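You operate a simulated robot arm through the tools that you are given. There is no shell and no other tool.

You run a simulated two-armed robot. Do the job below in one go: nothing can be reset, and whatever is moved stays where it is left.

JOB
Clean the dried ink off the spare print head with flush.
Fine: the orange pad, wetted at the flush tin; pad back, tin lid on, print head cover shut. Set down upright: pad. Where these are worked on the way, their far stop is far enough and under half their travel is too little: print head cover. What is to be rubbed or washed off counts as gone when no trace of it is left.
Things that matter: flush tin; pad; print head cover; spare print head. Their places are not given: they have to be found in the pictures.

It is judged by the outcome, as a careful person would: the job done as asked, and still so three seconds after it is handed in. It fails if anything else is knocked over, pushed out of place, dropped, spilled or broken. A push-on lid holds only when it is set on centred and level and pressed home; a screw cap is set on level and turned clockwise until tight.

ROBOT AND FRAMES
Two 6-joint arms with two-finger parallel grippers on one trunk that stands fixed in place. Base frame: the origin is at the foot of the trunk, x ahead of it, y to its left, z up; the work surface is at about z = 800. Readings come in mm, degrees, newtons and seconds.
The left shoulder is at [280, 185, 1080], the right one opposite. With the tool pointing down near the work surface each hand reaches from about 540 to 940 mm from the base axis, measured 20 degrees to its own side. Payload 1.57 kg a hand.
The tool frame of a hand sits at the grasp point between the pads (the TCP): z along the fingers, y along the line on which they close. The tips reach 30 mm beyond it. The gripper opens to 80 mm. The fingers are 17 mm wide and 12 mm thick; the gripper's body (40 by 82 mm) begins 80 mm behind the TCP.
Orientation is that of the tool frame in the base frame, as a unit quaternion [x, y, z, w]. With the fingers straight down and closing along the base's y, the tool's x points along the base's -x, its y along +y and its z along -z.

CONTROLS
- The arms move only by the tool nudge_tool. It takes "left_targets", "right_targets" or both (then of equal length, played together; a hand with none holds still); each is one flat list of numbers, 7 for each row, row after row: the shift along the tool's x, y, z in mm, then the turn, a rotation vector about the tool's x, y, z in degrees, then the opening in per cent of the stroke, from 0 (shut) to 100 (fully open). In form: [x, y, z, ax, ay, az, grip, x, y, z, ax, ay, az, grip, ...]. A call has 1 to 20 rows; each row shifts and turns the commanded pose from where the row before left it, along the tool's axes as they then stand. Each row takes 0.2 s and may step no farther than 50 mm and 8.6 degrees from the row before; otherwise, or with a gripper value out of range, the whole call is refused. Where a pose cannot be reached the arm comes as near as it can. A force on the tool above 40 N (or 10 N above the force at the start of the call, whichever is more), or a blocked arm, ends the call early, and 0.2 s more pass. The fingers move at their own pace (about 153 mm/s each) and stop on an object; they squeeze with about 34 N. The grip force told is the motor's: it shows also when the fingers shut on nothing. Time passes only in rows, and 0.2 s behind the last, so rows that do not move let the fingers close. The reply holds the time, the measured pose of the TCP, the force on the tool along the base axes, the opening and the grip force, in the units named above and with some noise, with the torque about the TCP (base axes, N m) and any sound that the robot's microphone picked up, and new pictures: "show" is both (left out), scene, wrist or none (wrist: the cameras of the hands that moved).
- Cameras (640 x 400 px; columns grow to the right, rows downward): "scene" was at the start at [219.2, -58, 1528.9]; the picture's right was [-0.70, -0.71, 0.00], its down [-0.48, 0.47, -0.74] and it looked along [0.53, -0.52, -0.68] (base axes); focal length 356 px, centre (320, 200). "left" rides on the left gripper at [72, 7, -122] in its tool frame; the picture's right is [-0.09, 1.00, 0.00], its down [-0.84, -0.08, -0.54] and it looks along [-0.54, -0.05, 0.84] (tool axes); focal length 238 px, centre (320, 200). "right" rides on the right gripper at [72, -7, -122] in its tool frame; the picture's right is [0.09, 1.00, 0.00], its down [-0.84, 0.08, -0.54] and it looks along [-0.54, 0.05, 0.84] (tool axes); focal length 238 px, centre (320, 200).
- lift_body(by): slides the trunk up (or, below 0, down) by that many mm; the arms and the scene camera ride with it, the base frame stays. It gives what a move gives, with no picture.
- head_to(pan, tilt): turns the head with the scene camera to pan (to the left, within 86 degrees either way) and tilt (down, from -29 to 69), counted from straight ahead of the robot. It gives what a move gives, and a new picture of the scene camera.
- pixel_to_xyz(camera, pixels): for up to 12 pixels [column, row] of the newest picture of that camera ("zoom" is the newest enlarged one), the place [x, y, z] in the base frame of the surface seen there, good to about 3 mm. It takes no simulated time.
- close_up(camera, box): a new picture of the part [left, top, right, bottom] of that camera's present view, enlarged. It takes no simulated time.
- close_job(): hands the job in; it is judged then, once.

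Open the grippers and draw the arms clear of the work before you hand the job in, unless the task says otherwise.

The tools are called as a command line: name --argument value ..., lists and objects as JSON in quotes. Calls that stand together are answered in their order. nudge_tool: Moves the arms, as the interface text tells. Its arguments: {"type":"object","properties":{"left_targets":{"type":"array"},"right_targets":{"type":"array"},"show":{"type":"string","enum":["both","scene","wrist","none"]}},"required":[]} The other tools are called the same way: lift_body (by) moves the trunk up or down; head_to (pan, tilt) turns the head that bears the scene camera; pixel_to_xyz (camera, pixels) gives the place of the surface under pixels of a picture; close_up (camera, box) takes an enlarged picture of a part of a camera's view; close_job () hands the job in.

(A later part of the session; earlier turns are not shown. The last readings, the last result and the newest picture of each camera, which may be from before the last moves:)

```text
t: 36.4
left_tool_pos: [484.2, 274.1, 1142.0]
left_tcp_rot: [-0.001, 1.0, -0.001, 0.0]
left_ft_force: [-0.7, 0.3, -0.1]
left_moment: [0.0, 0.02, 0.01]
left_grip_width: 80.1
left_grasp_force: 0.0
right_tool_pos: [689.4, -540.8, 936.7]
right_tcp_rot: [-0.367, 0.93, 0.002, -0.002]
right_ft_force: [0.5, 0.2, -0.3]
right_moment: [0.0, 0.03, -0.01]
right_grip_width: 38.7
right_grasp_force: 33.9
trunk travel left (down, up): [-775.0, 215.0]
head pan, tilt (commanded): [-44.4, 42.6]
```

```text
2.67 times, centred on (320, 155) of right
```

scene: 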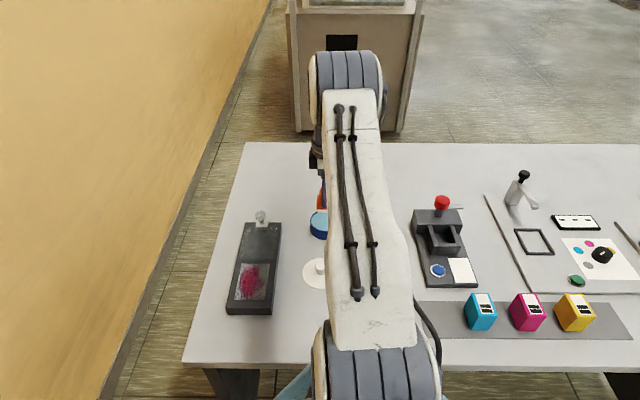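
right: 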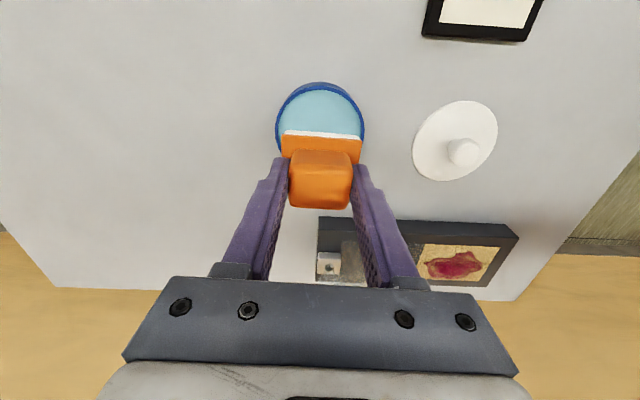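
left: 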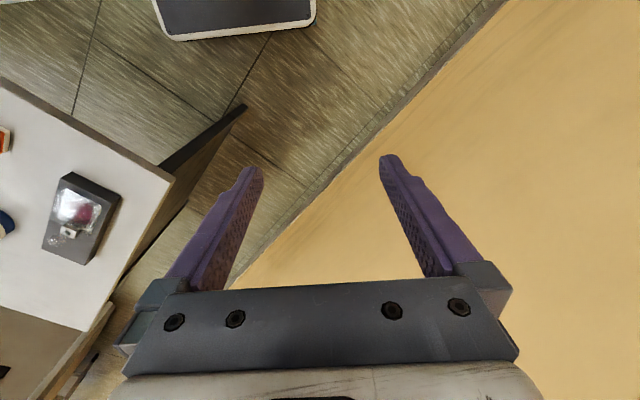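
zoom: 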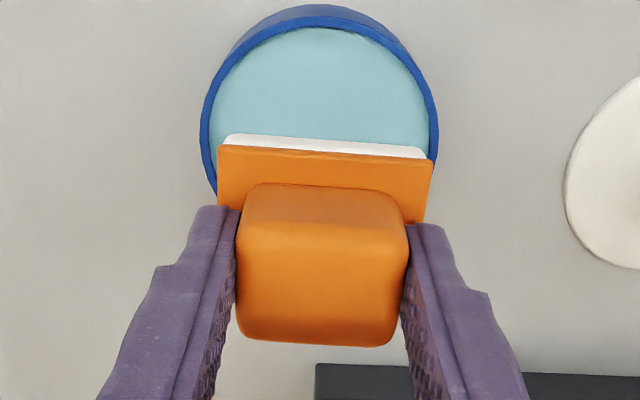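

Tin is about 2 mm toward +x' of the TCP; pad fits inside the rim. I'll shift 2 mm and lower so the felt dips ~4–5 mm below the liquid surface (TCP ≈ 875), then hold.

nudge_tool --right_targets '[2, 0, 30, 0, 0, 0, 0, 0, 0, 22, 0, 0, 0, 0, 0, 0, 5, 0, 0, 0, 0, 0, 0, 5, 0, 0, 0, 0, 0, 0, 0, 0, 0, 0, 0, 0, 0, 0, 0, 0, 0, 0, 0, 0, 0, 0, 0, 0, 0]' --show "both"

close_up --camera "right" --box '[220, 80, 420, 230]'

close_up --camera "scene" --box '[290, 180, 350, 250]'

```text
t: 38.0
left_tool_pos: [483.2, 276.4, 1142.1]
left_tcp_rot: [0.0, 1.0, -0.001, 0.001]
left_ft_force: [0.2, -0.5, 0.0]
left_moment: [-0.01, 0.0, 0.0]
left_grip_width: 80.0
left_grasp_force: 0.0
right_tool_pos: [688.0, -543.3, 881.2]
right_tcp_rot: [-0.367, 0.93, -0.002, 0.001]
right_ft_force: [-1.1, 3.8, 32.6]
right_moment: [0.21, 0.13, 0.15]
right_grip_width: 38.6
right_grasp_force: 34.2
trunk travel left (down, up): [-775.0, 215.0]
head pan, tilt (commanded): [-44.4, 42.6]
```

scene: 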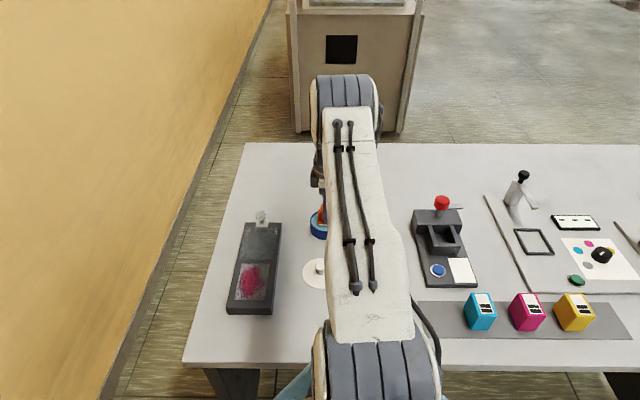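
right: 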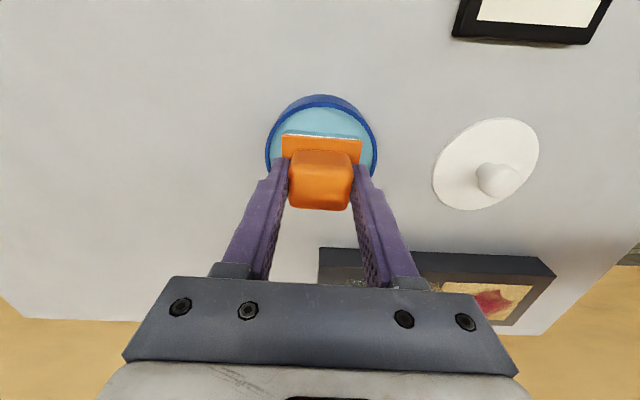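

```text
2.67 times, centred on (320, 155) of right
```

zoom: 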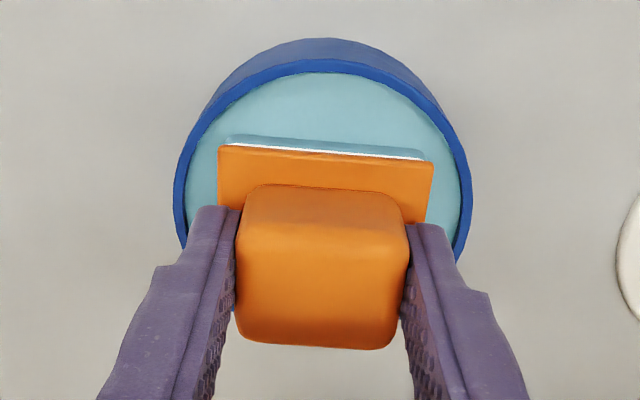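

```text
5.71 times, centred on (320, 215) of scene
```

zoom: 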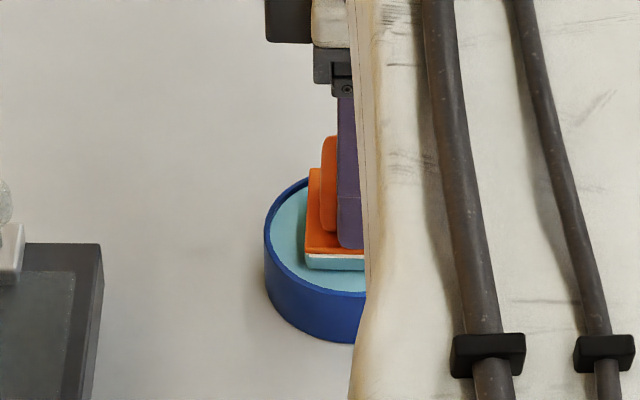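

The felt met the surface at pad-bottom z≈831 (32 N up) and its edge turned pale blue: wetted. I'll raise it clear and check the pad.

nudge_tool --right_targets '[0, 0, -8, 0, 0, 0, 0, 0, 0, -25, 0, 0, 0, 0, 0, 0, -30, 0, 0, 0, 0]' --show "both"

close_up --camera "right" --box '[220, 80, 420, 230]'

close_up --camera "scene" --box '[290, 160, 350, 250]'

```text
t: 38.8
left_tool_pos: [484.1, 274.1, 1141.4]
left_tcp_rot: [-0.001, 1.0, 0.0, 0.0]
left_ft_force: [-0.3, 0.5, 0.4]
left_moment: [-0.01, 0.0, -0.05]
left_grip_width: 80.0
left_grasp_force: 0.0
right_tool_pos: [689.1, -541.3, 941.1]
right_tcp_rot: [-0.367, 0.93, 0.002, -0.001]
right_ft_force: [0.7, -1.1, -0.2]
right_moment: [-0.02, -0.03, 0.0]
right_grip_width: 38.6
right_grasp_force: 34.2
trunk travel left (down, up): [-775.0, 215.0]
head pan, tilt (commanded): [-44.4, 42.6]
```

scene: 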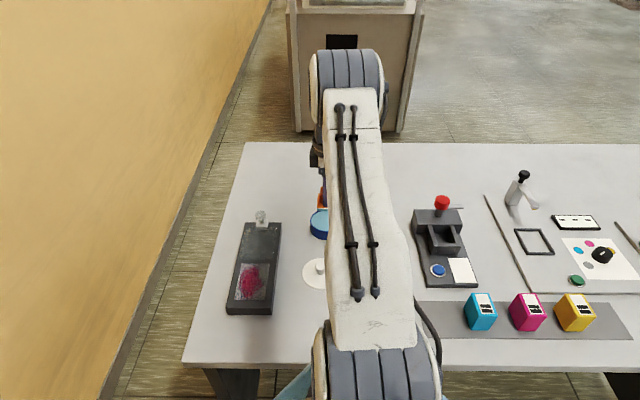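
right: 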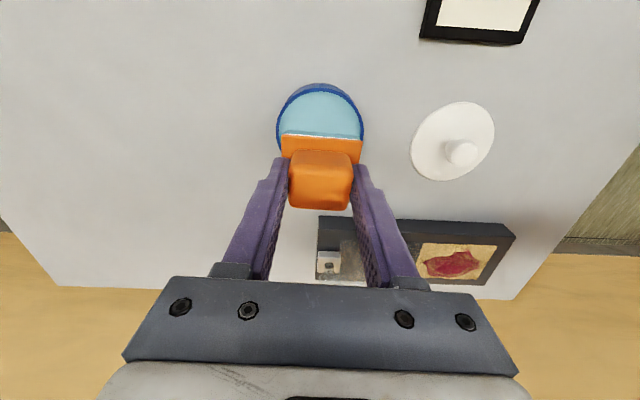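

```text
2.67 times, centred on (320, 155) of right
```

zoom: 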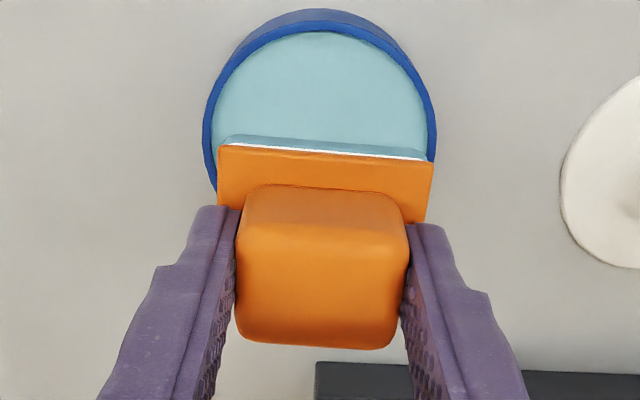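

```text
4.44 times, centred on (320, 205) of scene
```

zoom: 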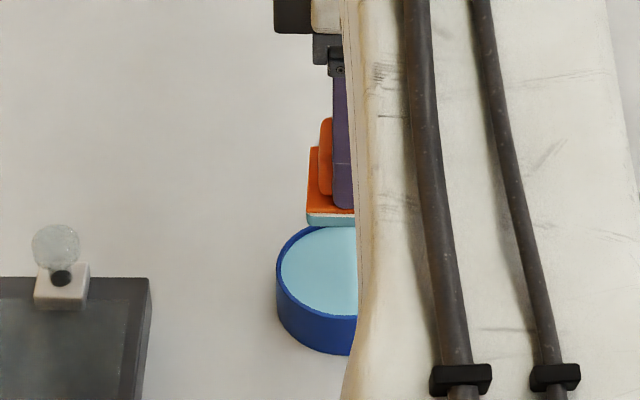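

The felt is evenly tinted blue. Before wiping I'll pin down the print-head plate and ink corners from the scene camera.

close_up --camera "scene" --box '[225, 250, 285, 310]'

```text
6.67 times, centred on (255, 280) of scene
```

zoom: 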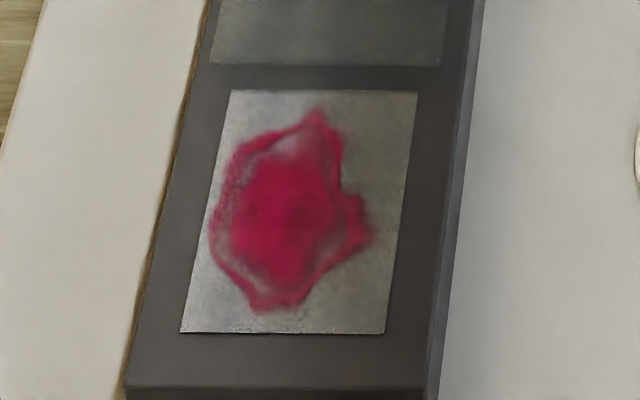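

pixel_to_xyz --camera "zoom" --pixels '[[232, 90], [417, 94], [385, 333], [181, 332], [210, 66], [440, 66], [208, 220], [374, 235], [318, 105], [265, 311], [205, 30], [126, 388]]'

```text
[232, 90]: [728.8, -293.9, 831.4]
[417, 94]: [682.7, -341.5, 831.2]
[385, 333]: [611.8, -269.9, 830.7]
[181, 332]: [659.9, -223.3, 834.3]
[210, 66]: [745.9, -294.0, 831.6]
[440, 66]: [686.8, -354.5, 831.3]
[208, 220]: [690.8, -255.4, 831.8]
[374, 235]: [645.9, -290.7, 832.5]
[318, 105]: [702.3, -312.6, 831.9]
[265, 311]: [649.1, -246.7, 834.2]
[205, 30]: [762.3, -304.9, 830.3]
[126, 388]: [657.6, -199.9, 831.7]
```

Ink spans about U -41..45, V -25..33 mm around plate centre (671,-281.5), with U along the tray (toward the cover) and V across. I'll carry the pad over the plate centre and turn 2° more so the tool axes match the tray.

nudge_tool --right_targets '[-27.8, 33.7, 0, 0, 0, 0, 0, -27.8, 33.7, 0, 0, 0, 0, 0, -27.8, 33.7, 0, 0, 0, 0, 0, -27.8, 33.7, 0, 0, 0, 0, 0, -27.8, 33.7, 0, 0, 0, 0, 0, -27.8, 33.7, 0, 0, 0, 0, 0, 0, 0, 0, 0, 0, -2, 0]' --show "both"

```text
t: 40.4
left_tool_pos: [484.2, 275.2, 1142.7]
left_tcp_rot: [0.0, 1.0, 0.0, 0.001]
left_ft_force: [-0.2, 0.6, 0.5]
left_moment: [-0.02, -0.01, -0.01]
left_grip_width: 79.8
left_grasp_force: 0.1
right_tool_pos: [672.2, -281.0, 942.3]
right_tcp_rot: [-0.384, 0.924, 0.001, -0.001]
right_ft_force: [0.7, -0.1, -0.8]
right_moment: [-0.03, 0.0, 0.03]
right_grip_width: 39.1
right_grasp_force: 33.9
trunk travel left (down, up): [-775.0, 215.0]
head pan, tilt (commanded): [-44.4, 42.6]
```

scene: 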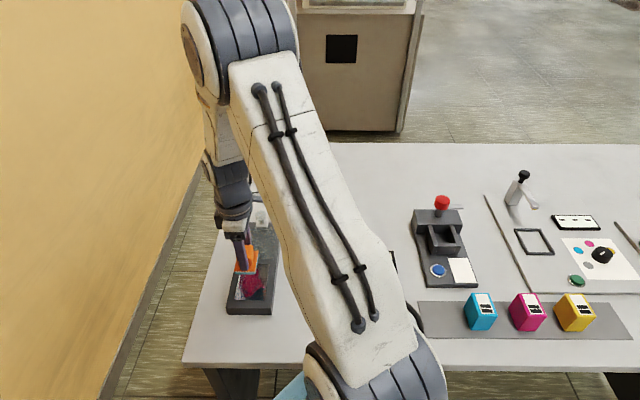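
right: 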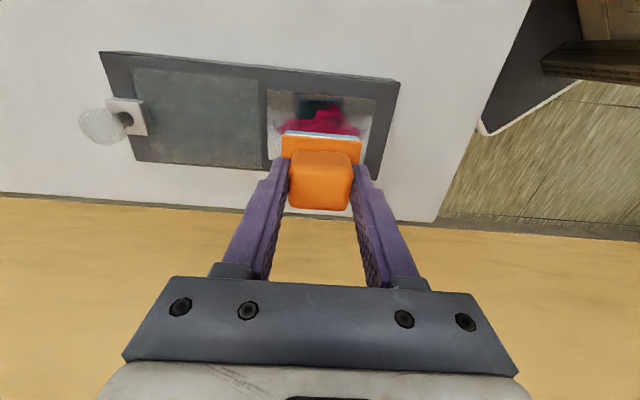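

Pad is above the plate centre. Lower 54 mm, then small steps to contact.

nudge_tool --right_targets '[0, 0, 30, 0, 0, 0, 0, 0, 0, 24, 0, 0, 0, 0, 0, 0, 3, 0, 0, 0, 0]' --show "wrist"

close_up --camera "right" --box '[220, 80, 420, 230]'

```text
t: 41.2
left_tool_pos: [484.1, 275.4, 1142.0]
left_tcp_rot: [0.0, 1.0, 0.0, 0.0]
left_ft_force: [-0.2, 0.1, -1.2]
left_moment: [0.0, 0.06, 0.01]
left_grip_width: 79.9
left_grasp_force: 0.0
right_tool_pos: [673.0, -280.6, 885.8]
right_tcp_rot: [-0.382, 0.924, 0.002, -0.001]
right_ft_force: [-0.1, 0.1, 0.1]
right_moment: [0.0, 0.04, 0.0]
right_grip_width: 38.6
right_grasp_force: 34.0
trunk travel left (down, up): [-775.0, 215.0]
head pan, tilt (commanded): [-44.4, 42.6]
```

right: 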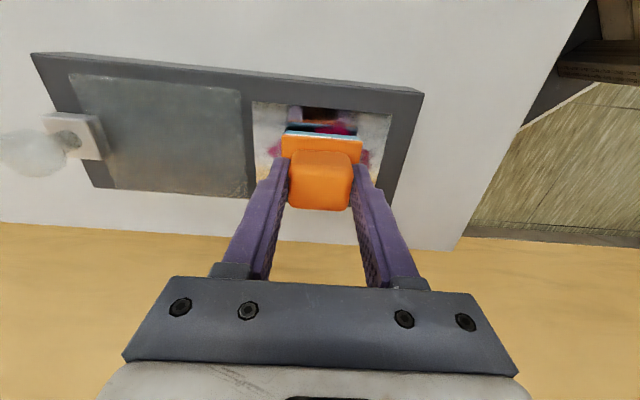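

```text
2.67 times, centred on (320, 155) of right
```

zoom: 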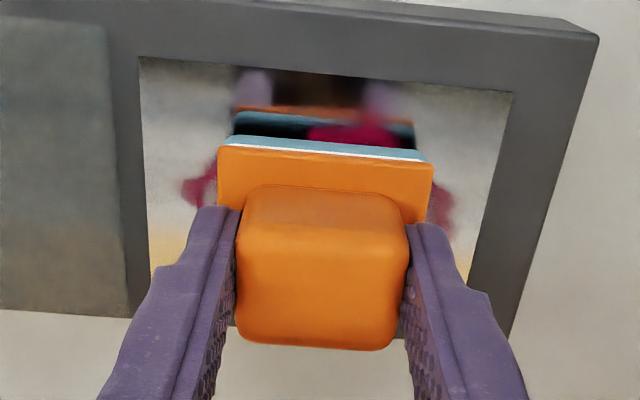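

Reflection shows the pad just above the surface. Step down 2+2+1 mm and read the force.

nudge_tool --right_targets '[0, 0, 2, 0, 0, 0, 0, 0, 0, 2, 0, 0, 0, 0, 0, 0, 1, 0, 0, 0, 0]' --show "none"

```text
t: 42.0
left_tool_pos: [483.6, 276.0, 1142.1]
left_tcp_rot: [0.0, 1.0, 0.0, 0.0]
left_ft_force: [0.6, -0.6, -1.2]
left_moment: [0.0, 0.01, 0.03]
left_grip_width: 80.0
left_grasp_force: 0.1
right_tool_pos: [671.5, -281.0, 881.1]
right_tcp_rot: [-0.383, 0.924, 0.001, 0.0]
right_ft_force: [0.7, -0.1, -1.0]
right_moment: [-0.01, -0.01, 0.01]
right_grip_width: 38.7
right_grasp_force: 34.1
trunk travel left (down, up): [-775.0, 215.0]
head pan, tilt (commanded): [-44.4, 42.6]
```

nudge_tool --right_targets '[0, 0, 1, 0, 0, 0, 0, 0, 0, 1, 0, 0, 0, 0]' --show "none"

```text
t: 42.6
left_tool_pos: [484.3, 276.2, 1143.2]
left_tcp_rot: [0.0, 1.0, 0.0, 0.0]
left_ft_force: [-1.0, 0.3, -0.1]
left_moment: [0.0, 0.0, -0.03]
left_grip_width: 80.2
left_grasp_force: 0.2
right_tool_pos: [673.9, -279.9, 878.8]
right_tcp_rot: [-0.382, 0.924, 0.0, 0.001]
right_ft_force: [-0.8, 0.2, 8.2]
right_moment: [-0.19, 0.0, -0.03]
right_grip_width: 38.6
right_grasp_force: 33.5
trunk travel left (down, up): [-775.0, 215.0]
head pan, tilt (commanded): [-44.4, 42.6]
```

Contact with ~8 N. Start wiping along the tray: +U 24 mm, back to -24, and forward again, in 8 mm rows.

nudge_tool --right_targets '[0, -8, 0, 0, 0, 0, 0, 0, -8, 0, 0, 0, 0, 0, 0, -8, 0, 0, 0, 0, 0, 0, 8, 0, 0, 0, 0, 0, 0, 8, 0, 0, 0, 0, 0, 0, 8, 0, 0, 0, 0, 0, 0, 8, 0, 0, 0, 0, 0, 0, 8, 0, 0, 0, 0, 0, 0, 8, 0, 0, 0, 0, 0]' --show "both"

close_up --camera "right" --box '[180, 60, 460, 250]'

close_up --camera "scene" --box '[215, 210, 295, 325]'

```text
t: 44.6
left_tool_pos: [483.1, 274.7, 1141.9]
left_tcp_rot: [0.0, 1.0, 0.0, -0.001]
left_ft_force: [0.6, -1.0, 0.4]
left_moment: [0.01, -0.03, 0.01]
left_grip_width: 80.0
left_grasp_force: 0.0
right_tool_pos: [656.5, -263.3, 878.0]
right_tcp_rot: [-0.383, 0.924, 0.001, 0.0]
right_ft_force: [5.1, -5.9, 24.4]
right_moment: [-0.27, -0.3, 0.02]
right_grip_width: 38.5
right_grasp_force: 34.2
trunk travel left (down, up): [-775.0, 215.0]
head pan, tilt (commanded): [-44.4, 42.6]
```

scene: 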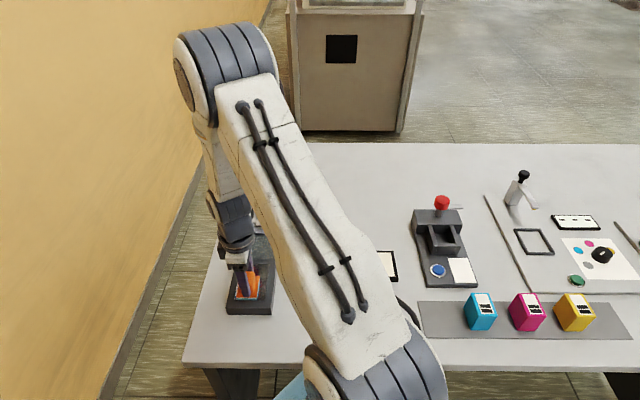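
right: 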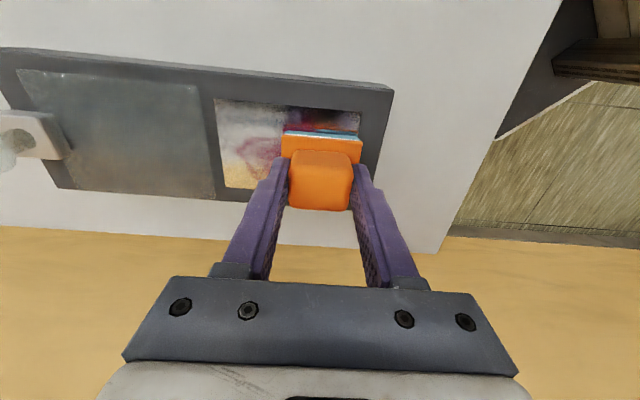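

```text
2.11 times, centred on (320, 155) of right
```

zoom: 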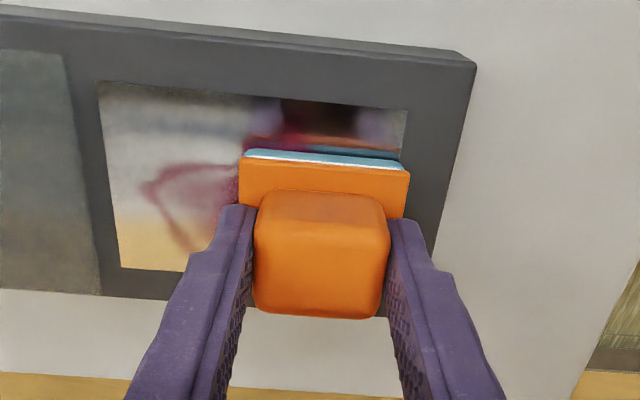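

```text
3.48 times, centred on (255, 268) of scene
```

zoom: 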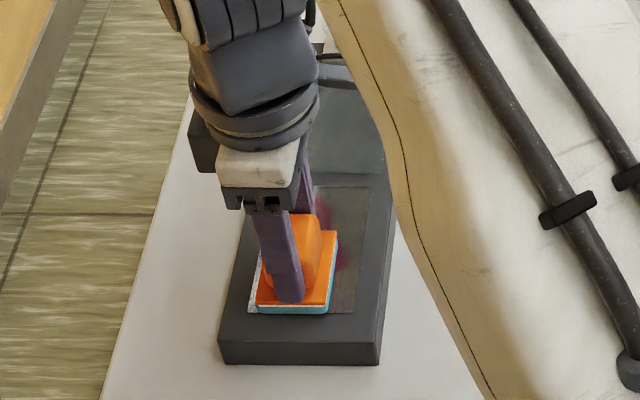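

Ink is fading where wiped; force rose to 24 N so I'll ease up 2 mm while continuing: forward stroke, then the V=+17 lane back, then shift to V=-11.

nudge_tool --right_targets '[0, -8, -2, 0, 0, 0, 0, 0, -8, 0, 0, 0, 0, 0, 0, -8, 0, 0, 0, 0, 0, 0, -8, 0, 0, 0, 0, 0, 0, -8, 0, 0, 0, 0, 0, 0, -8, 0, 0, 0, 0, 0, -7, 0, 0, 0, 0, 0, 0, -7, 0, 0, 0, 0, 0, 0, 0, 8, 0, 0, 0, 0, 0, 0, 8, 0, 0, 0, 0, 0, 0, 8, 0, 0, 0, 0, 0, 0, 8, 0, 0, 0, 0, 0, 0, 8, 0, 0, 0, 0, 0, 0, 8, 0, 0, 0, 0, 0]' --show "wrist"

close_up --camera "right" --box '[180, 60, 460, 250]'

```text
t: 47.6
left_tool_pos: [482.4, 275.1, 1141.3]
left_tcp_rot: [-0.001, 1.0, 0.0, 0.0]
left_ft_force: [-0.3, -0.8, 0.2]
left_moment: [-0.01, 0.0, 0.03]
left_grip_width: 79.8
left_grasp_force: 0.0
right_tool_pos: [665.4, -253.0, 878.3]
right_tcp_rot: [-0.382, 0.924, 0.002, 0.0]
right_ft_force: [-0.6, -0.1, 0.6]
right_moment: [0.03, 0.01, 0.0]
right_grip_width: 38.5
right_grasp_force: 33.9
trunk travel left (down, up): [-775.0, 215.0]
head pan, tilt (commanded): [-44.4, 42.6]
```

right: 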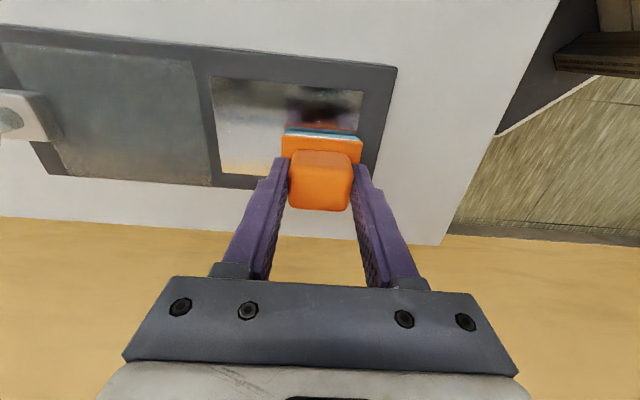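

```text
2.11 times, centred on (320, 155) of right
```

zoom: 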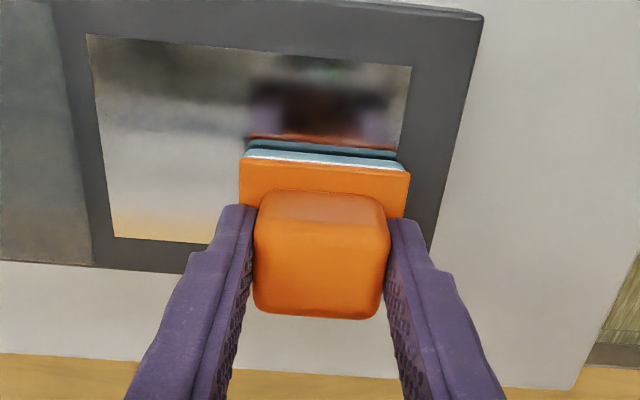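

The plate already looks clean where visible, but contact was lost (0.6 N). I'll press 2 mm down again and cover the V=+16 lane forward and the V=-12 lane back to be thorough.

nudge_tool --right_targets '[0, 0, 2, 0, 0, 0, 0, 0, -8, 0, 0, 0, 0, 0, 0, -8, 0, 0, 0, 0, 0, 0, -8, 0, 0, 0, 0, 0, 0, -8, 0, 0, 0, 0, 0, 0, -8, 0, 0, 0, 0, 0, 0, -8, 0, 0, 0, 0, 0, 7, 0, 0, 0, 0, 0, 0, 7, 0, 0, 0, 0, 0, 0, 7, 0, 0, 0, 0, 0, 0, 7, 0, 0, 0, 0, 0, 0]' --show "wrist"

close_up --camera "right" --box '[180, 60, 460, 250]'

```text
t: 50.0
left_tool_pos: [485.1, 275.6, 1140.0]
left_tcp_rot: [0.0, 1.0, 0.001, 0.0]
left_ft_force: [-0.2, 0.1, 0.4]
left_moment: [0.02, -0.01, -0.01]
left_grip_width: 79.9
left_grasp_force: 0.1
right_tool_pos: [680.1, -306.2, 877.6]
right_tcp_rot: [-0.382, 0.924, 0.0, 0.001]
right_ft_force: [5.9, 4.2, 20.9]
right_moment: [0.14, -0.23, 0.01]
right_grip_width: 38.9
right_grasp_force: 34.0
trunk travel left (down, up): [-775.0, 215.0]
head pan, tilt (commanded): [-44.4, 42.6]
```

right: 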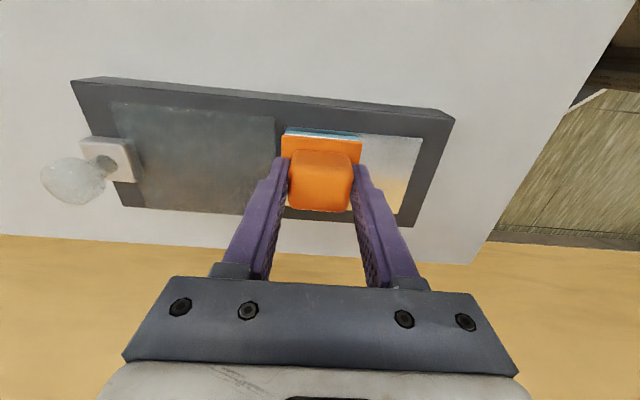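

```text
2.11 times, centred on (320, 155) of right
```

zoom: 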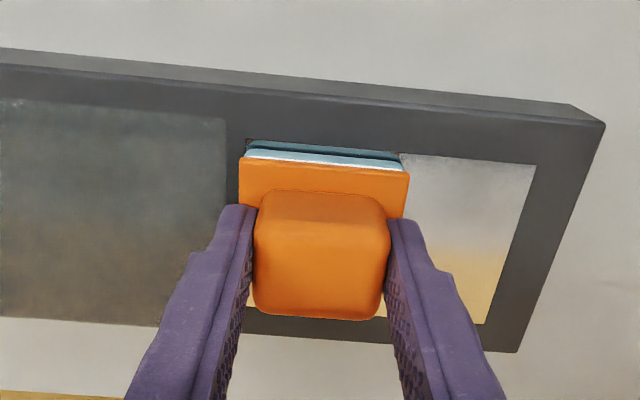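

Contact force 21 N; ease 1 mm and run the V=-12 lane back to U=-24.

nudge_tool --right_targets '[0, 8, -1, 0, 0, 0, 0, 0, 8, 0, 0, 0, 0, 0, 0, 8, 0, 0, 0, 0, 0, 0, 8, 0, 0, 0, 0, 0, 0, 8, 0, 0, 0, 0, 0, 0, 8, 0, 0, 0, 0, 0, -7, 0, 0, 0, 0, 0, 0, -7, 0, 0, 0, 0, 0, 0, 0, -8, 0, 0, 0, 0, 0, 0, -8, 0, 0, 0, 0, 0, 0, -8, 0, 0, 0, 0, 0, 0, -8, 0, 0, 0, 0, 0, 0, -8, 0, 0, 0, 0, 0, 0, -8, 0, 0, 0, 0, 0]' --show "wrist"

```text
t: 53.0
left_tool_pos: [484.0, 275.5, 1142.2]
left_tcp_rot: [0.0, 1.0, 0.001, 0.0]
left_ft_force: [-0.9, -0.4, -0.1]
left_moment: [0.0, 0.03, -0.01]
left_grip_width: 80.1
left_grasp_force: 0.0
right_tool_pos: [689.8, -297.7, 879.1]
right_tcp_rot: [-0.383, 0.924, 0.001, 0.0]
right_ft_force: [-0.5, 1.1, 3.7]
right_moment: [-0.03, -0.04, 0.03]
right_grip_width: 38.8
right_grasp_force: 34.0
trunk travel left (down, up): [-775.0, 215.0]
head pan, tilt (commanded): [-44.4, 42.6]
```

right: 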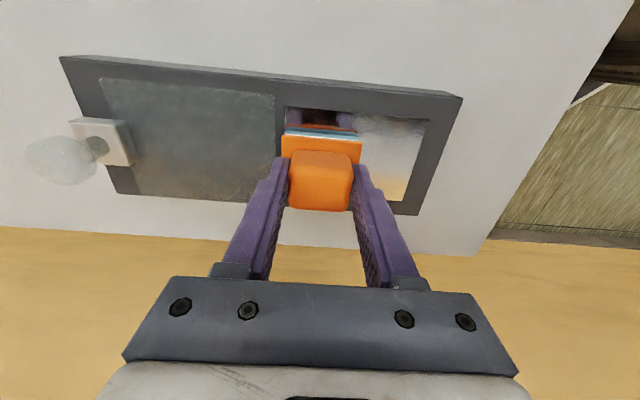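

Wiping done on all lanes. I'll lift the pad and carry it back toward its home so both cameras can see the plate.

nudge_tool --right_targets '[0, 0, -20, 0, 0, 0, 0, 0, 0, -40, 0, 0, 0, 0, 36.8, 17.7, 0, 0, 0, 0, 0, 36.8, 17.7, 0, 0, 0, 0, 0, 36.8, 17.7, 0, 0, 0, 0, 0, 36.8, 17.7, 0, 0, 0, 0, 0, 36.8, 17.7, 0, 0, 0, 0, 0]' --show "both"

close_up --camera "scene" --box '[225, 250, 285, 310]'

close_up --camera "right" --box '[200, 190, 360, 310]'

```text
t: 54.6
left_tool_pos: [484.4, 275.3, 1142.1]
left_tcp_rot: [0.0, 1.0, 0.0, 0.0]
left_ft_force: [0.5, 0.3, -0.9]
left_moment: [0.0, -0.01, -0.01]
left_grip_width: 80.1
left_grasp_force: 0.0
right_tool_pos: [496.3, -363.4, 938.8]
right_tcp_rot: [-0.384, 0.924, 0.002, 0.0]
right_ft_force: [0.9, 0.3, 0.1]
right_moment: [-0.05, -0.01, 0.01]
right_grip_width: 38.5
right_grasp_force: 34.5
trunk travel left (down, up): [-775.0, 215.0]
head pan, tilt (commanded): [-44.4, 42.6]
```

scene: 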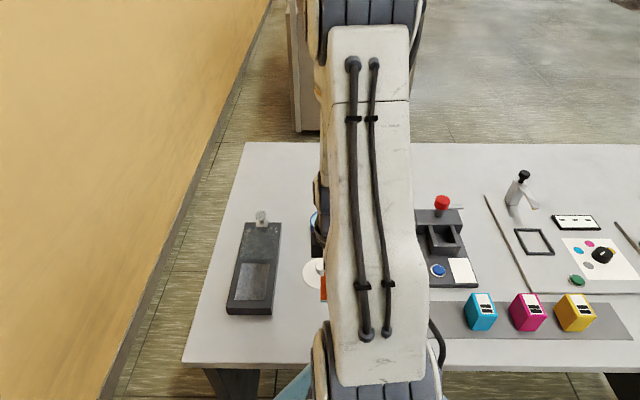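
right: 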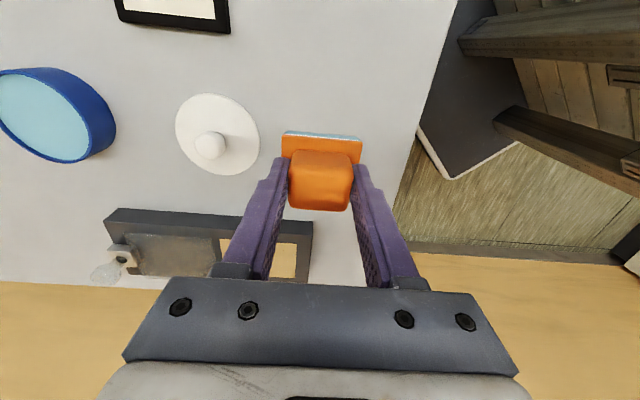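

```text
6.67 times, centred on (255, 280) of scene
```

zoom: 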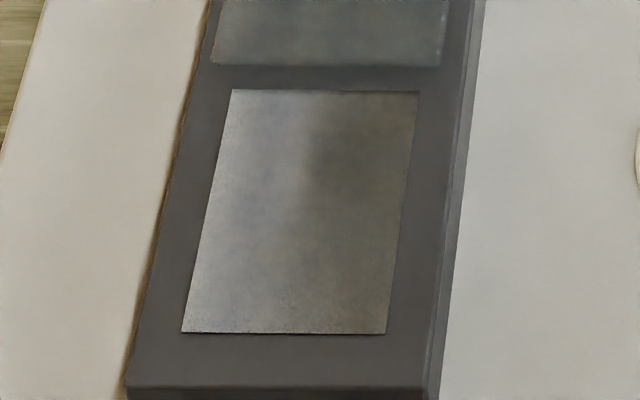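

```text
3.33 times, centred on (280, 250) of right
```

zoom: 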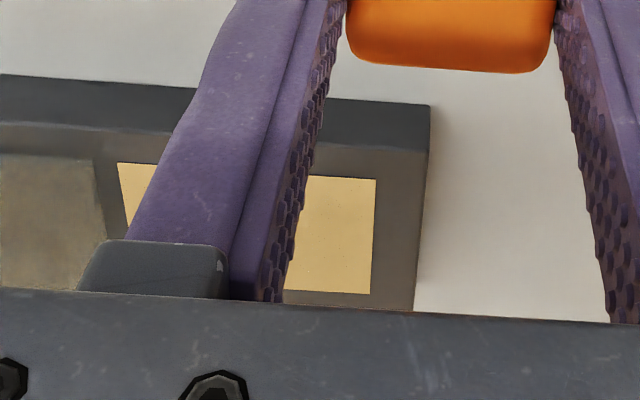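

The plate looks clean and the tray hasn't moved. I'll zoom harder on the plate edges to look for faint pink remnants before putting the pad down.

close_up --camera "scene" --box '[238, 260, 278, 284]'

close_up --camera "scene" --box '[235, 278, 275, 303]'

```text
16.00 times, centred on (258, 272) of scene
```

zoom: 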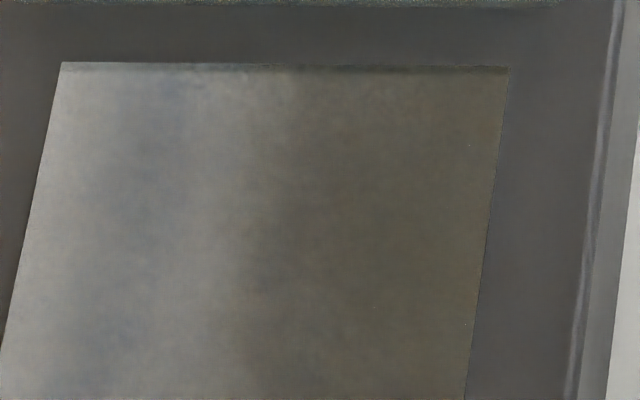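

```text
16.00 times, centred on (255, 290) of scene
```

zoom: 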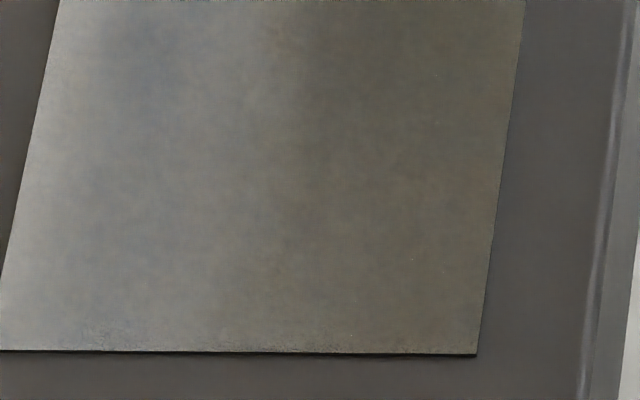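

No trace of ink remains. Now return the pad: straighten yaw to -43°, align with its former spot and lower toward the table.

nudge_tool --right_targets '[0, 0, 0, 0, 0, 2, 0, 0.5, -2, 40, 0, 0, 0, 0, 0, 0, 38, 0, 0, 0, 0, 0, 0, 4, 0, 0, 0, 0]' --show "wrist"

```text
t: 55.6
left_tool_pos: [485.1, 274.6, 1140.5]
left_tcp_rot: [-0.001, 1.0, 0.0, 0.001]
left_ft_force: [0.1, 0.6, -0.4]
left_moment: [0.0, 0.02, 0.01]
left_grip_width: 80.0
left_grasp_force: 0.0
right_tool_pos: [496.3, -366.4, 856.2]
right_tcp_rot: [-0.366, 0.93, 0.001, -0.001]
right_ft_force: [0.1, 0.1, -0.7]
right_moment: [0.0, 0.01, -0.01]
right_grip_width: 38.6
right_grasp_force: 34.1
trunk travel left (down, up): [-775.0, 215.0]
head pan, tilt (commanded): [-44.4, 42.6]
```

right: 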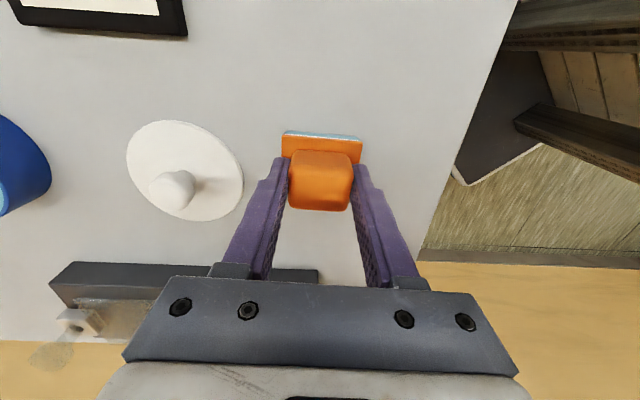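

Six millimetres above its old height. I'll step down 2 mm at a time until contact.

nudge_tool --right_targets '[0, 0, 2, 0, 0, 0, 0, 0, 0, 2, 0, 0, 0, 0, 0, 0, 1, 0, 0, 0, 0]' --show "none"

```text
t: 56.4
left_tool_pos: [483.9, 273.5, 1141.7]
left_tcp_rot: [0.0, 1.0, -0.001, 0.0]
left_ft_force: [0.6, 0.8, 0.4]
left_moment: [0.01, 0.0, 0.03]
left_grip_width: 80.0
left_grasp_force: 0.0
right_tool_pos: [497.3, -365.8, 851.7]
right_tcp_rot: [-0.366, 0.93, 0.002, -0.001]
right_ft_force: [0.1, -0.4, -0.3]
right_moment: [0.02, 0.0, 0.01]
right_grip_width: 38.8
right_grasp_force: 34.2
trunk travel left (down, up): [-775.0, 215.0]
head pan, tilt (commanded): [-44.4, 42.6]
```

nudge_tool --right_targets '[0, 0, 1, 0, 0, 0, 0, 0, 0, 1, 0, 0, 0, 0]' --show "none"

```text
t: 57.0
left_tool_pos: [484.7, 276.0, 1141.9]
left_tcp_rot: [-0.001, 1.0, -0.001, 0.001]
left_ft_force: [0.3, 0.3, 0.3]
left_moment: [-0.02, 0.0, 0.0]
left_grip_width: 79.9
left_grasp_force: 0.0
right_tool_pos: [497.5, -367.7, 849.2]
right_tcp_rot: [-0.366, 0.93, 0.002, 0.0]
right_ft_force: [0.1, 0.0, -0.2]
right_moment: [-0.02, 0.0, -0.03]
right_grip_width: 38.8
right_grasp_force: 34.2
trunk travel left (down, up): [-775.0, 215.0]
head pan, tilt (commanded): [-44.4, 42.6]
```

nudge_tool --right_targets '[0, 0, 1, 0, 0, 0, 0, 0, 0, 1, 0, 0, 0, 0]' --show "wrist"

close_up --camera "right" --box '[220, 100, 420, 250]'

```text
t: 57.6
left_tool_pos: [483.5, 274.7, 1141.1]
left_tcp_rot: [-0.001, 1.0, 0.0, 0.0]
left_ft_force: [-0.2, 0.0, -0.4]
left_moment: [-0.03, 0.02, 0.0]
left_grip_width: 80.1
left_grasp_force: 0.0
right_tool_pos: [497.7, -367.8, 848.2]
right_tcp_rot: [-0.367, 0.93, 0.001, 0.0]
right_ft_force: [-1.6, -0.6, 12.9]
right_moment: [-0.17, -0.03, -0.01]
right_grip_width: 38.6
right_grasp_force: 33.8
trunk travel left (down, up): [-775.0, 215.0]
head pan, tilt (commanded): [-44.4, 42.6]
```

right: 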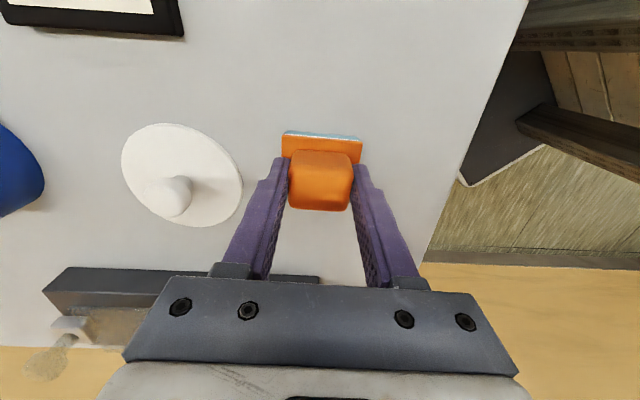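

```text
2.67 times, centred on (320, 175) of right
```

zoom: 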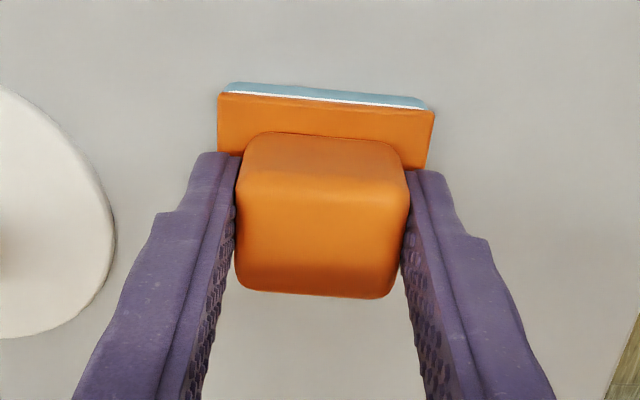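

Table contact (13 N), position ~2 mm off the original spot. I'll lift 2 mm, shift by (-1.2,+1.7) in tool axes, and set back down.

nudge_tool --right_targets '[0, 0, -3, 0, 0, 0, 0, -1.2, 1.7, 0, 0, 0, 0, 0, 0, 0, 1.5, 0, 0, 0, 0, 0, 0, 1, 0, 0, 0, 0]' --show "none"

```text
t: 58.6
left_tool_pos: [484.8, 274.9, 1141.7]
left_tcp_rot: [0.0, 1.0, 0.0, 0.001]
left_ft_force: [-0.3, -0.1, 0.4]
left_moment: [-0.01, 0.05, 0.03]
left_grip_width: 79.8
left_grasp_force: 0.0
right_tool_pos: [498.4, -366.3, 847.6]
right_tcp_rot: [-0.367, 0.93, 0.002, 0.0]
right_ft_force: [0.4, 1.4, 5.7]
right_moment: [-0.04, -0.1, 0.06]
right_grip_width: 38.3
right_grasp_force: 34.5
trunk travel left (down, up): [-775.0, 215.0]
head pan, tilt (commanded): [-44.4, 42.6]
```

Pad rests on the table (5.7 N). Open and rise straight up.

nudge_tool --right_targets '[0, 0, 0, 0, 0, 0, 65, 0, 0, 0, 0, 0, 0, 100, 0, 0, 0, 0, 0, 0, 100, 0, 0, -30, 0, 0, 0, 100, 0, 0, -45, 0, 0, 0, 100, 0, 0, -30, 0, 0, 0, 100]' --show "both"

close_up --camera "right" --box '[170, 80, 410, 210]'

```text
t: 60.0
left_tool_pos: [483.8, 275.2, 1141.2]
left_tcp_rot: [0.0, 1.0, 0.0, 0.0]
left_ft_force: [-0.4, 0.0, -0.4]
left_moment: [-0.01, -0.01, -0.01]
left_grip_width: 79.8
left_grasp_force: 0.1
right_tool_pos: [498.1, -363.5, 953.3]
right_tcp_rot: [-0.367, 0.93, 0.002, -0.001]
right_ft_force: [-0.3, -0.6, -0.4]
right_moment: [-0.02, 0.0, -0.05]
right_grip_width: 79.9
right_grasp_force: 0.0
trunk travel left (down, up): [-775.0, 215.0]
head pan, tilt (commanded): [-44.4, 42.6]
```

scene: 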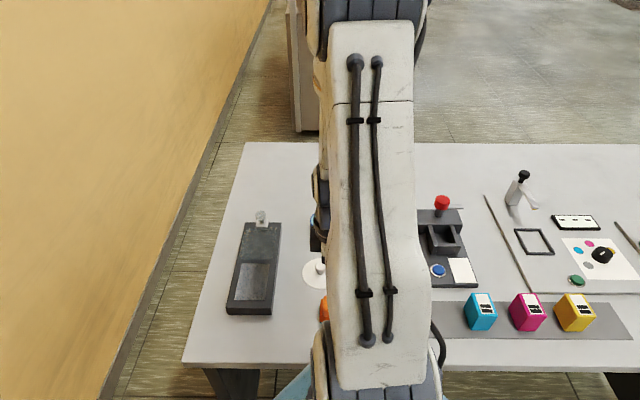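
right: 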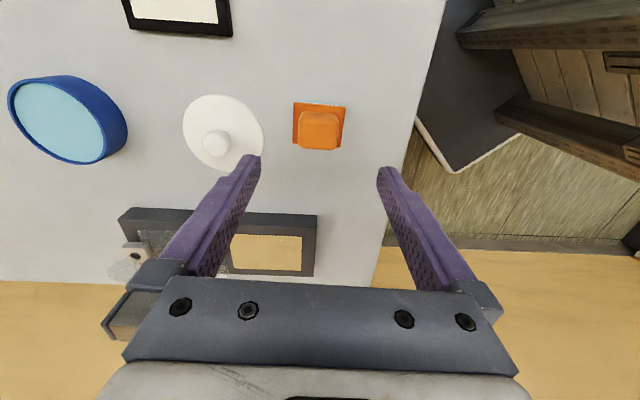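

```text
2.67 times, centred on (290, 145) of right
```

zoom: 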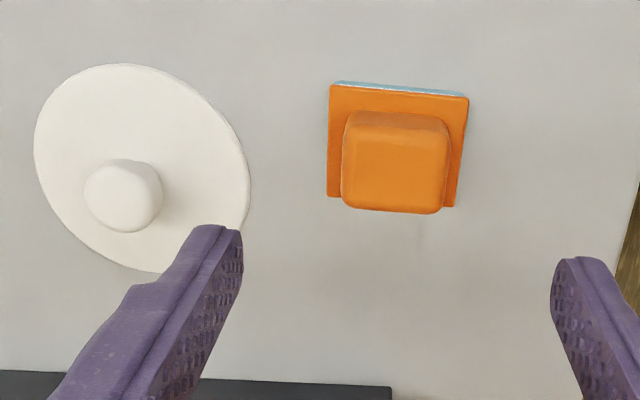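

Pad stands upright in its place, plate clean in this view too. Next, return the yaw to 0 and go above the lid at (589.5,-425.7).

nudge_tool --right_targets '[0, 0, 0, 0, 0, 8.6, 100, 0, 0, 0, 0, 0, 8.6, 100, 0, 0, 0, 0, 0, 8.6, 100, 0, 0, 0, 0, 0, 8.6, 100, 0, 0, 0, 0, 0, 8.6, 100, -30.5, -20.5, 0, 0, 0, 0, 100, -30.5, -20.5, 0, 0, 0, 0, 100, -30.5, -20.5, 0, 0, 0, 0, 100]' --show "wrist"

close_up --camera "right" --box '[240, 60, 400, 200]'

```text
t: 61.8
left_tool_pos: [484.2, 274.8, 1141.5]
left_tcp_rot: [0.0, 1.0, 0.0, 0.0]
left_ft_force: [-0.1, 0.0, 0.0]
left_moment: [0.02, -0.01, -0.02]
left_grip_width: 79.8
left_grasp_force: 0.1
right_tool_pos: [591.3, -425.3, 953.4]
right_tcp_rot: [-0.001, 1.0, 0.001, -0.002]
right_ft_force: [-0.3, 0.1, 0.2]
right_moment: [0.0, 0.02, -0.02]
right_grip_width: 80.2
right_grasp_force: 0.1
trunk travel left (down, up): [-775.0, 215.0]
head pan, tilt (commanded): [-44.4, 42.6]
```

right: 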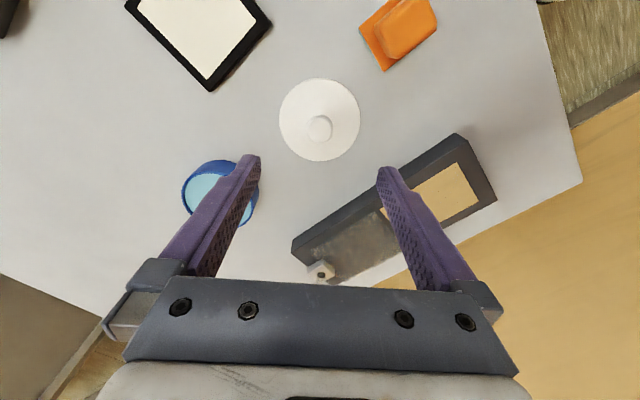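

```text
2.86 times, centred on (320, 130) of right
```

zoom: 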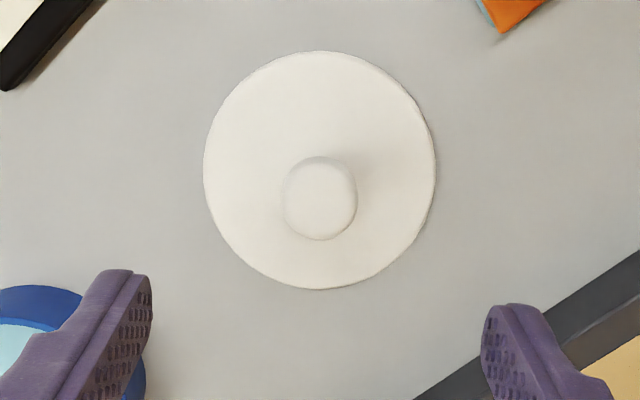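

Knob centre ≈ (591.4,-426.2), essentially under the TCP. Descend to z≈840.5 and close on the knob.

nudge_tool --right_targets '[0, -0.7, 40, 0, 0, 0, 100, 0, 0, 40, 0, 0, 0, 100, 0, 0, 32.5, 0, 0, 0, 100, 0, 0, 0, 0, 0, 0, 50, 0, 0, 0, 0, 0, 0, 0, 0, 0, 0, 0, 0, 0, 0]' --show "wrist"

close_up --camera "right" --box '[240, 80, 400, 230]'

```text
t: 63.2
left_tool_pos: [484.7, 275.3, 1140.4]
left_tcp_rot: [0.001, 1.0, 0.0, 0.0]
left_ft_force: [-0.3, 0.1, 0.2]
left_moment: [-0.01, 0.01, 0.0]
left_grip_width: 79.8
left_grasp_force: 0.1
right_tool_pos: [591.0, -425.5, 839.0]
right_tcp_rot: [0.0, 1.0, 0.002, 0.0]
right_ft_force: [-0.6, 0.4, 0.6]
right_moment: [0.07, -0.03, 0.01]
right_grip_width: 25.9
right_grasp_force: 34.1
trunk travel left (down, up): [-775.0, 215.0]
head pan, tilt (commanded): [-44.4, 42.6]
```

right: 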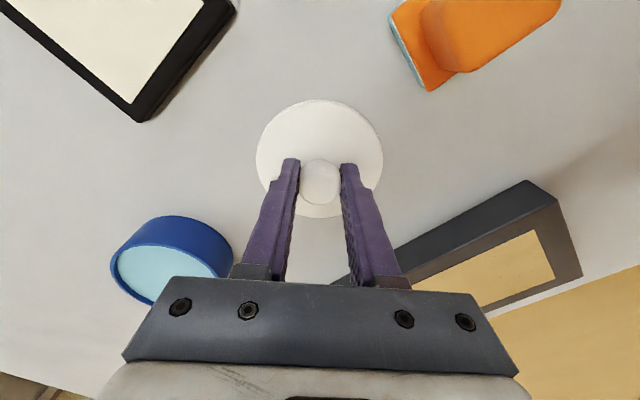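

```text
2.67 times, centred on (320, 155) of right
```

zoom: 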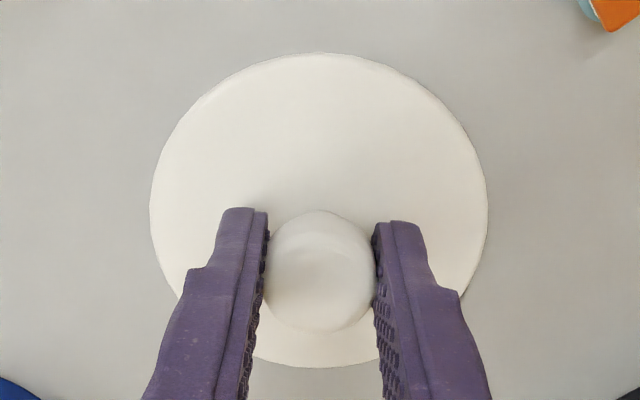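

Same grip as before on the knob. Lift 75 mm and carry the lid over the tin (688.2,-541.5).

nudge_tool --right_targets '[0, 0, -35, 0, 0, 0, 0, 0, 0, -40, 0, 0, 0, 0, -24.3, -29, 0, 0, 0, 0, 0, -24.3, -29, 0, 0, 0, 0, 0, -24.3, -29, 0, 0, 0, 0, 0, -24.3, -29, 0, 0, 0, 0, 0, 0, 0, 0, 0, 0, 0, 0]' --show "both"

close_up --camera "right" --box '[240, 60, 400, 220]'

close_up --camera "scene" --box '[280, 170, 360, 250]'

```text
t: 64.8
left_tool_pos: [484.5, 275.2, 1141.5]
left_tcp_rot: [-0.001, 1.0, 0.0, 0.0]
left_ft_force: [0.0, -0.1, 0.4]
left_moment: [0.01, 0.01, -0.03]
left_grip_width: 80.0
left_grasp_force: 0.1
right_tool_pos: [687.7, -541.5, 913.7]
right_tcp_rot: [0.0, 1.0, 0.002, -0.002]
right_ft_force: [-0.3, -0.3, -1.4]
right_moment: [0.0, -0.01, -0.02]
right_grip_width: 26.0
right_grasp_force: 34.7
trunk travel left (down, up): [-775.0, 215.0]
head pan, tilt (commanded): [-44.4, 42.6]
```

scene: 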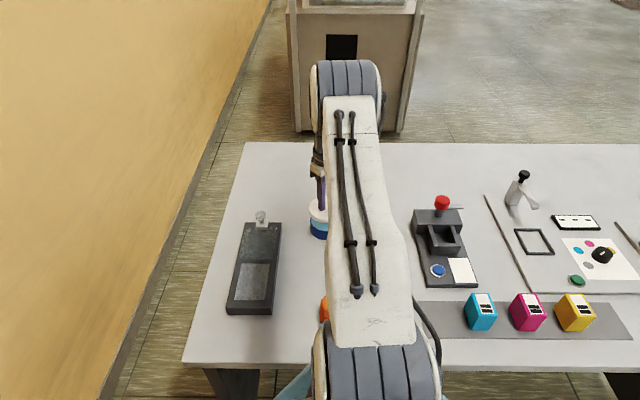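
right: 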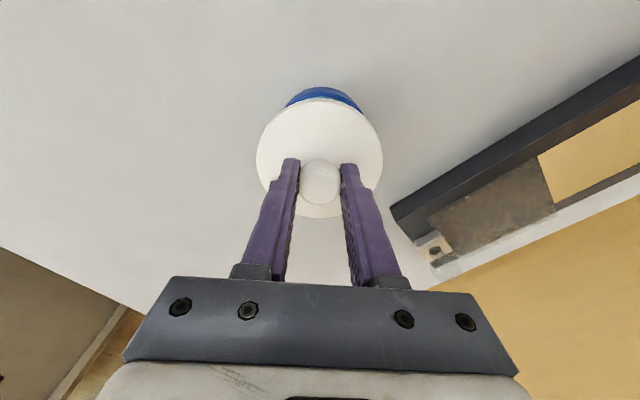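

```text
2.50 times, centred on (320, 140) of right
```

zoom: 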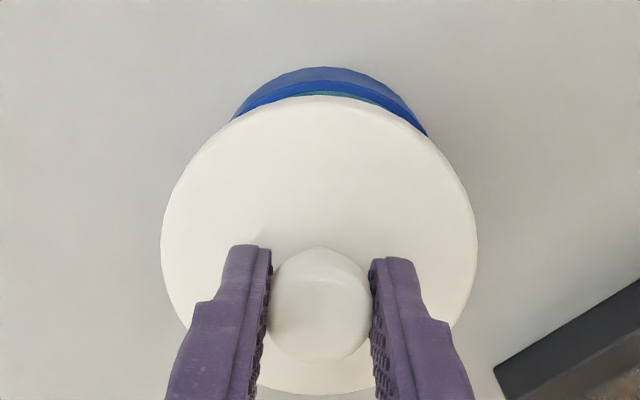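

```text
5.00 times, centred on (320, 210) of scene
```

zoom: 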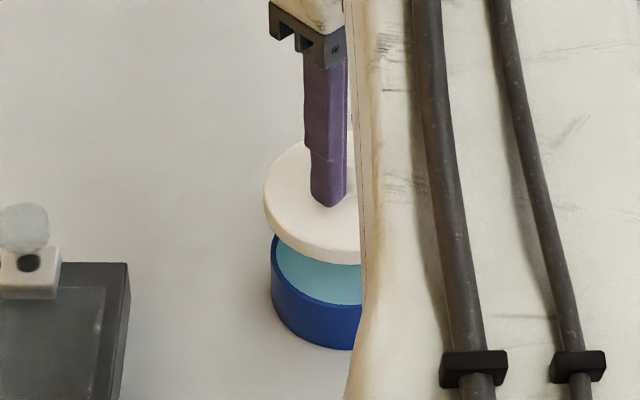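

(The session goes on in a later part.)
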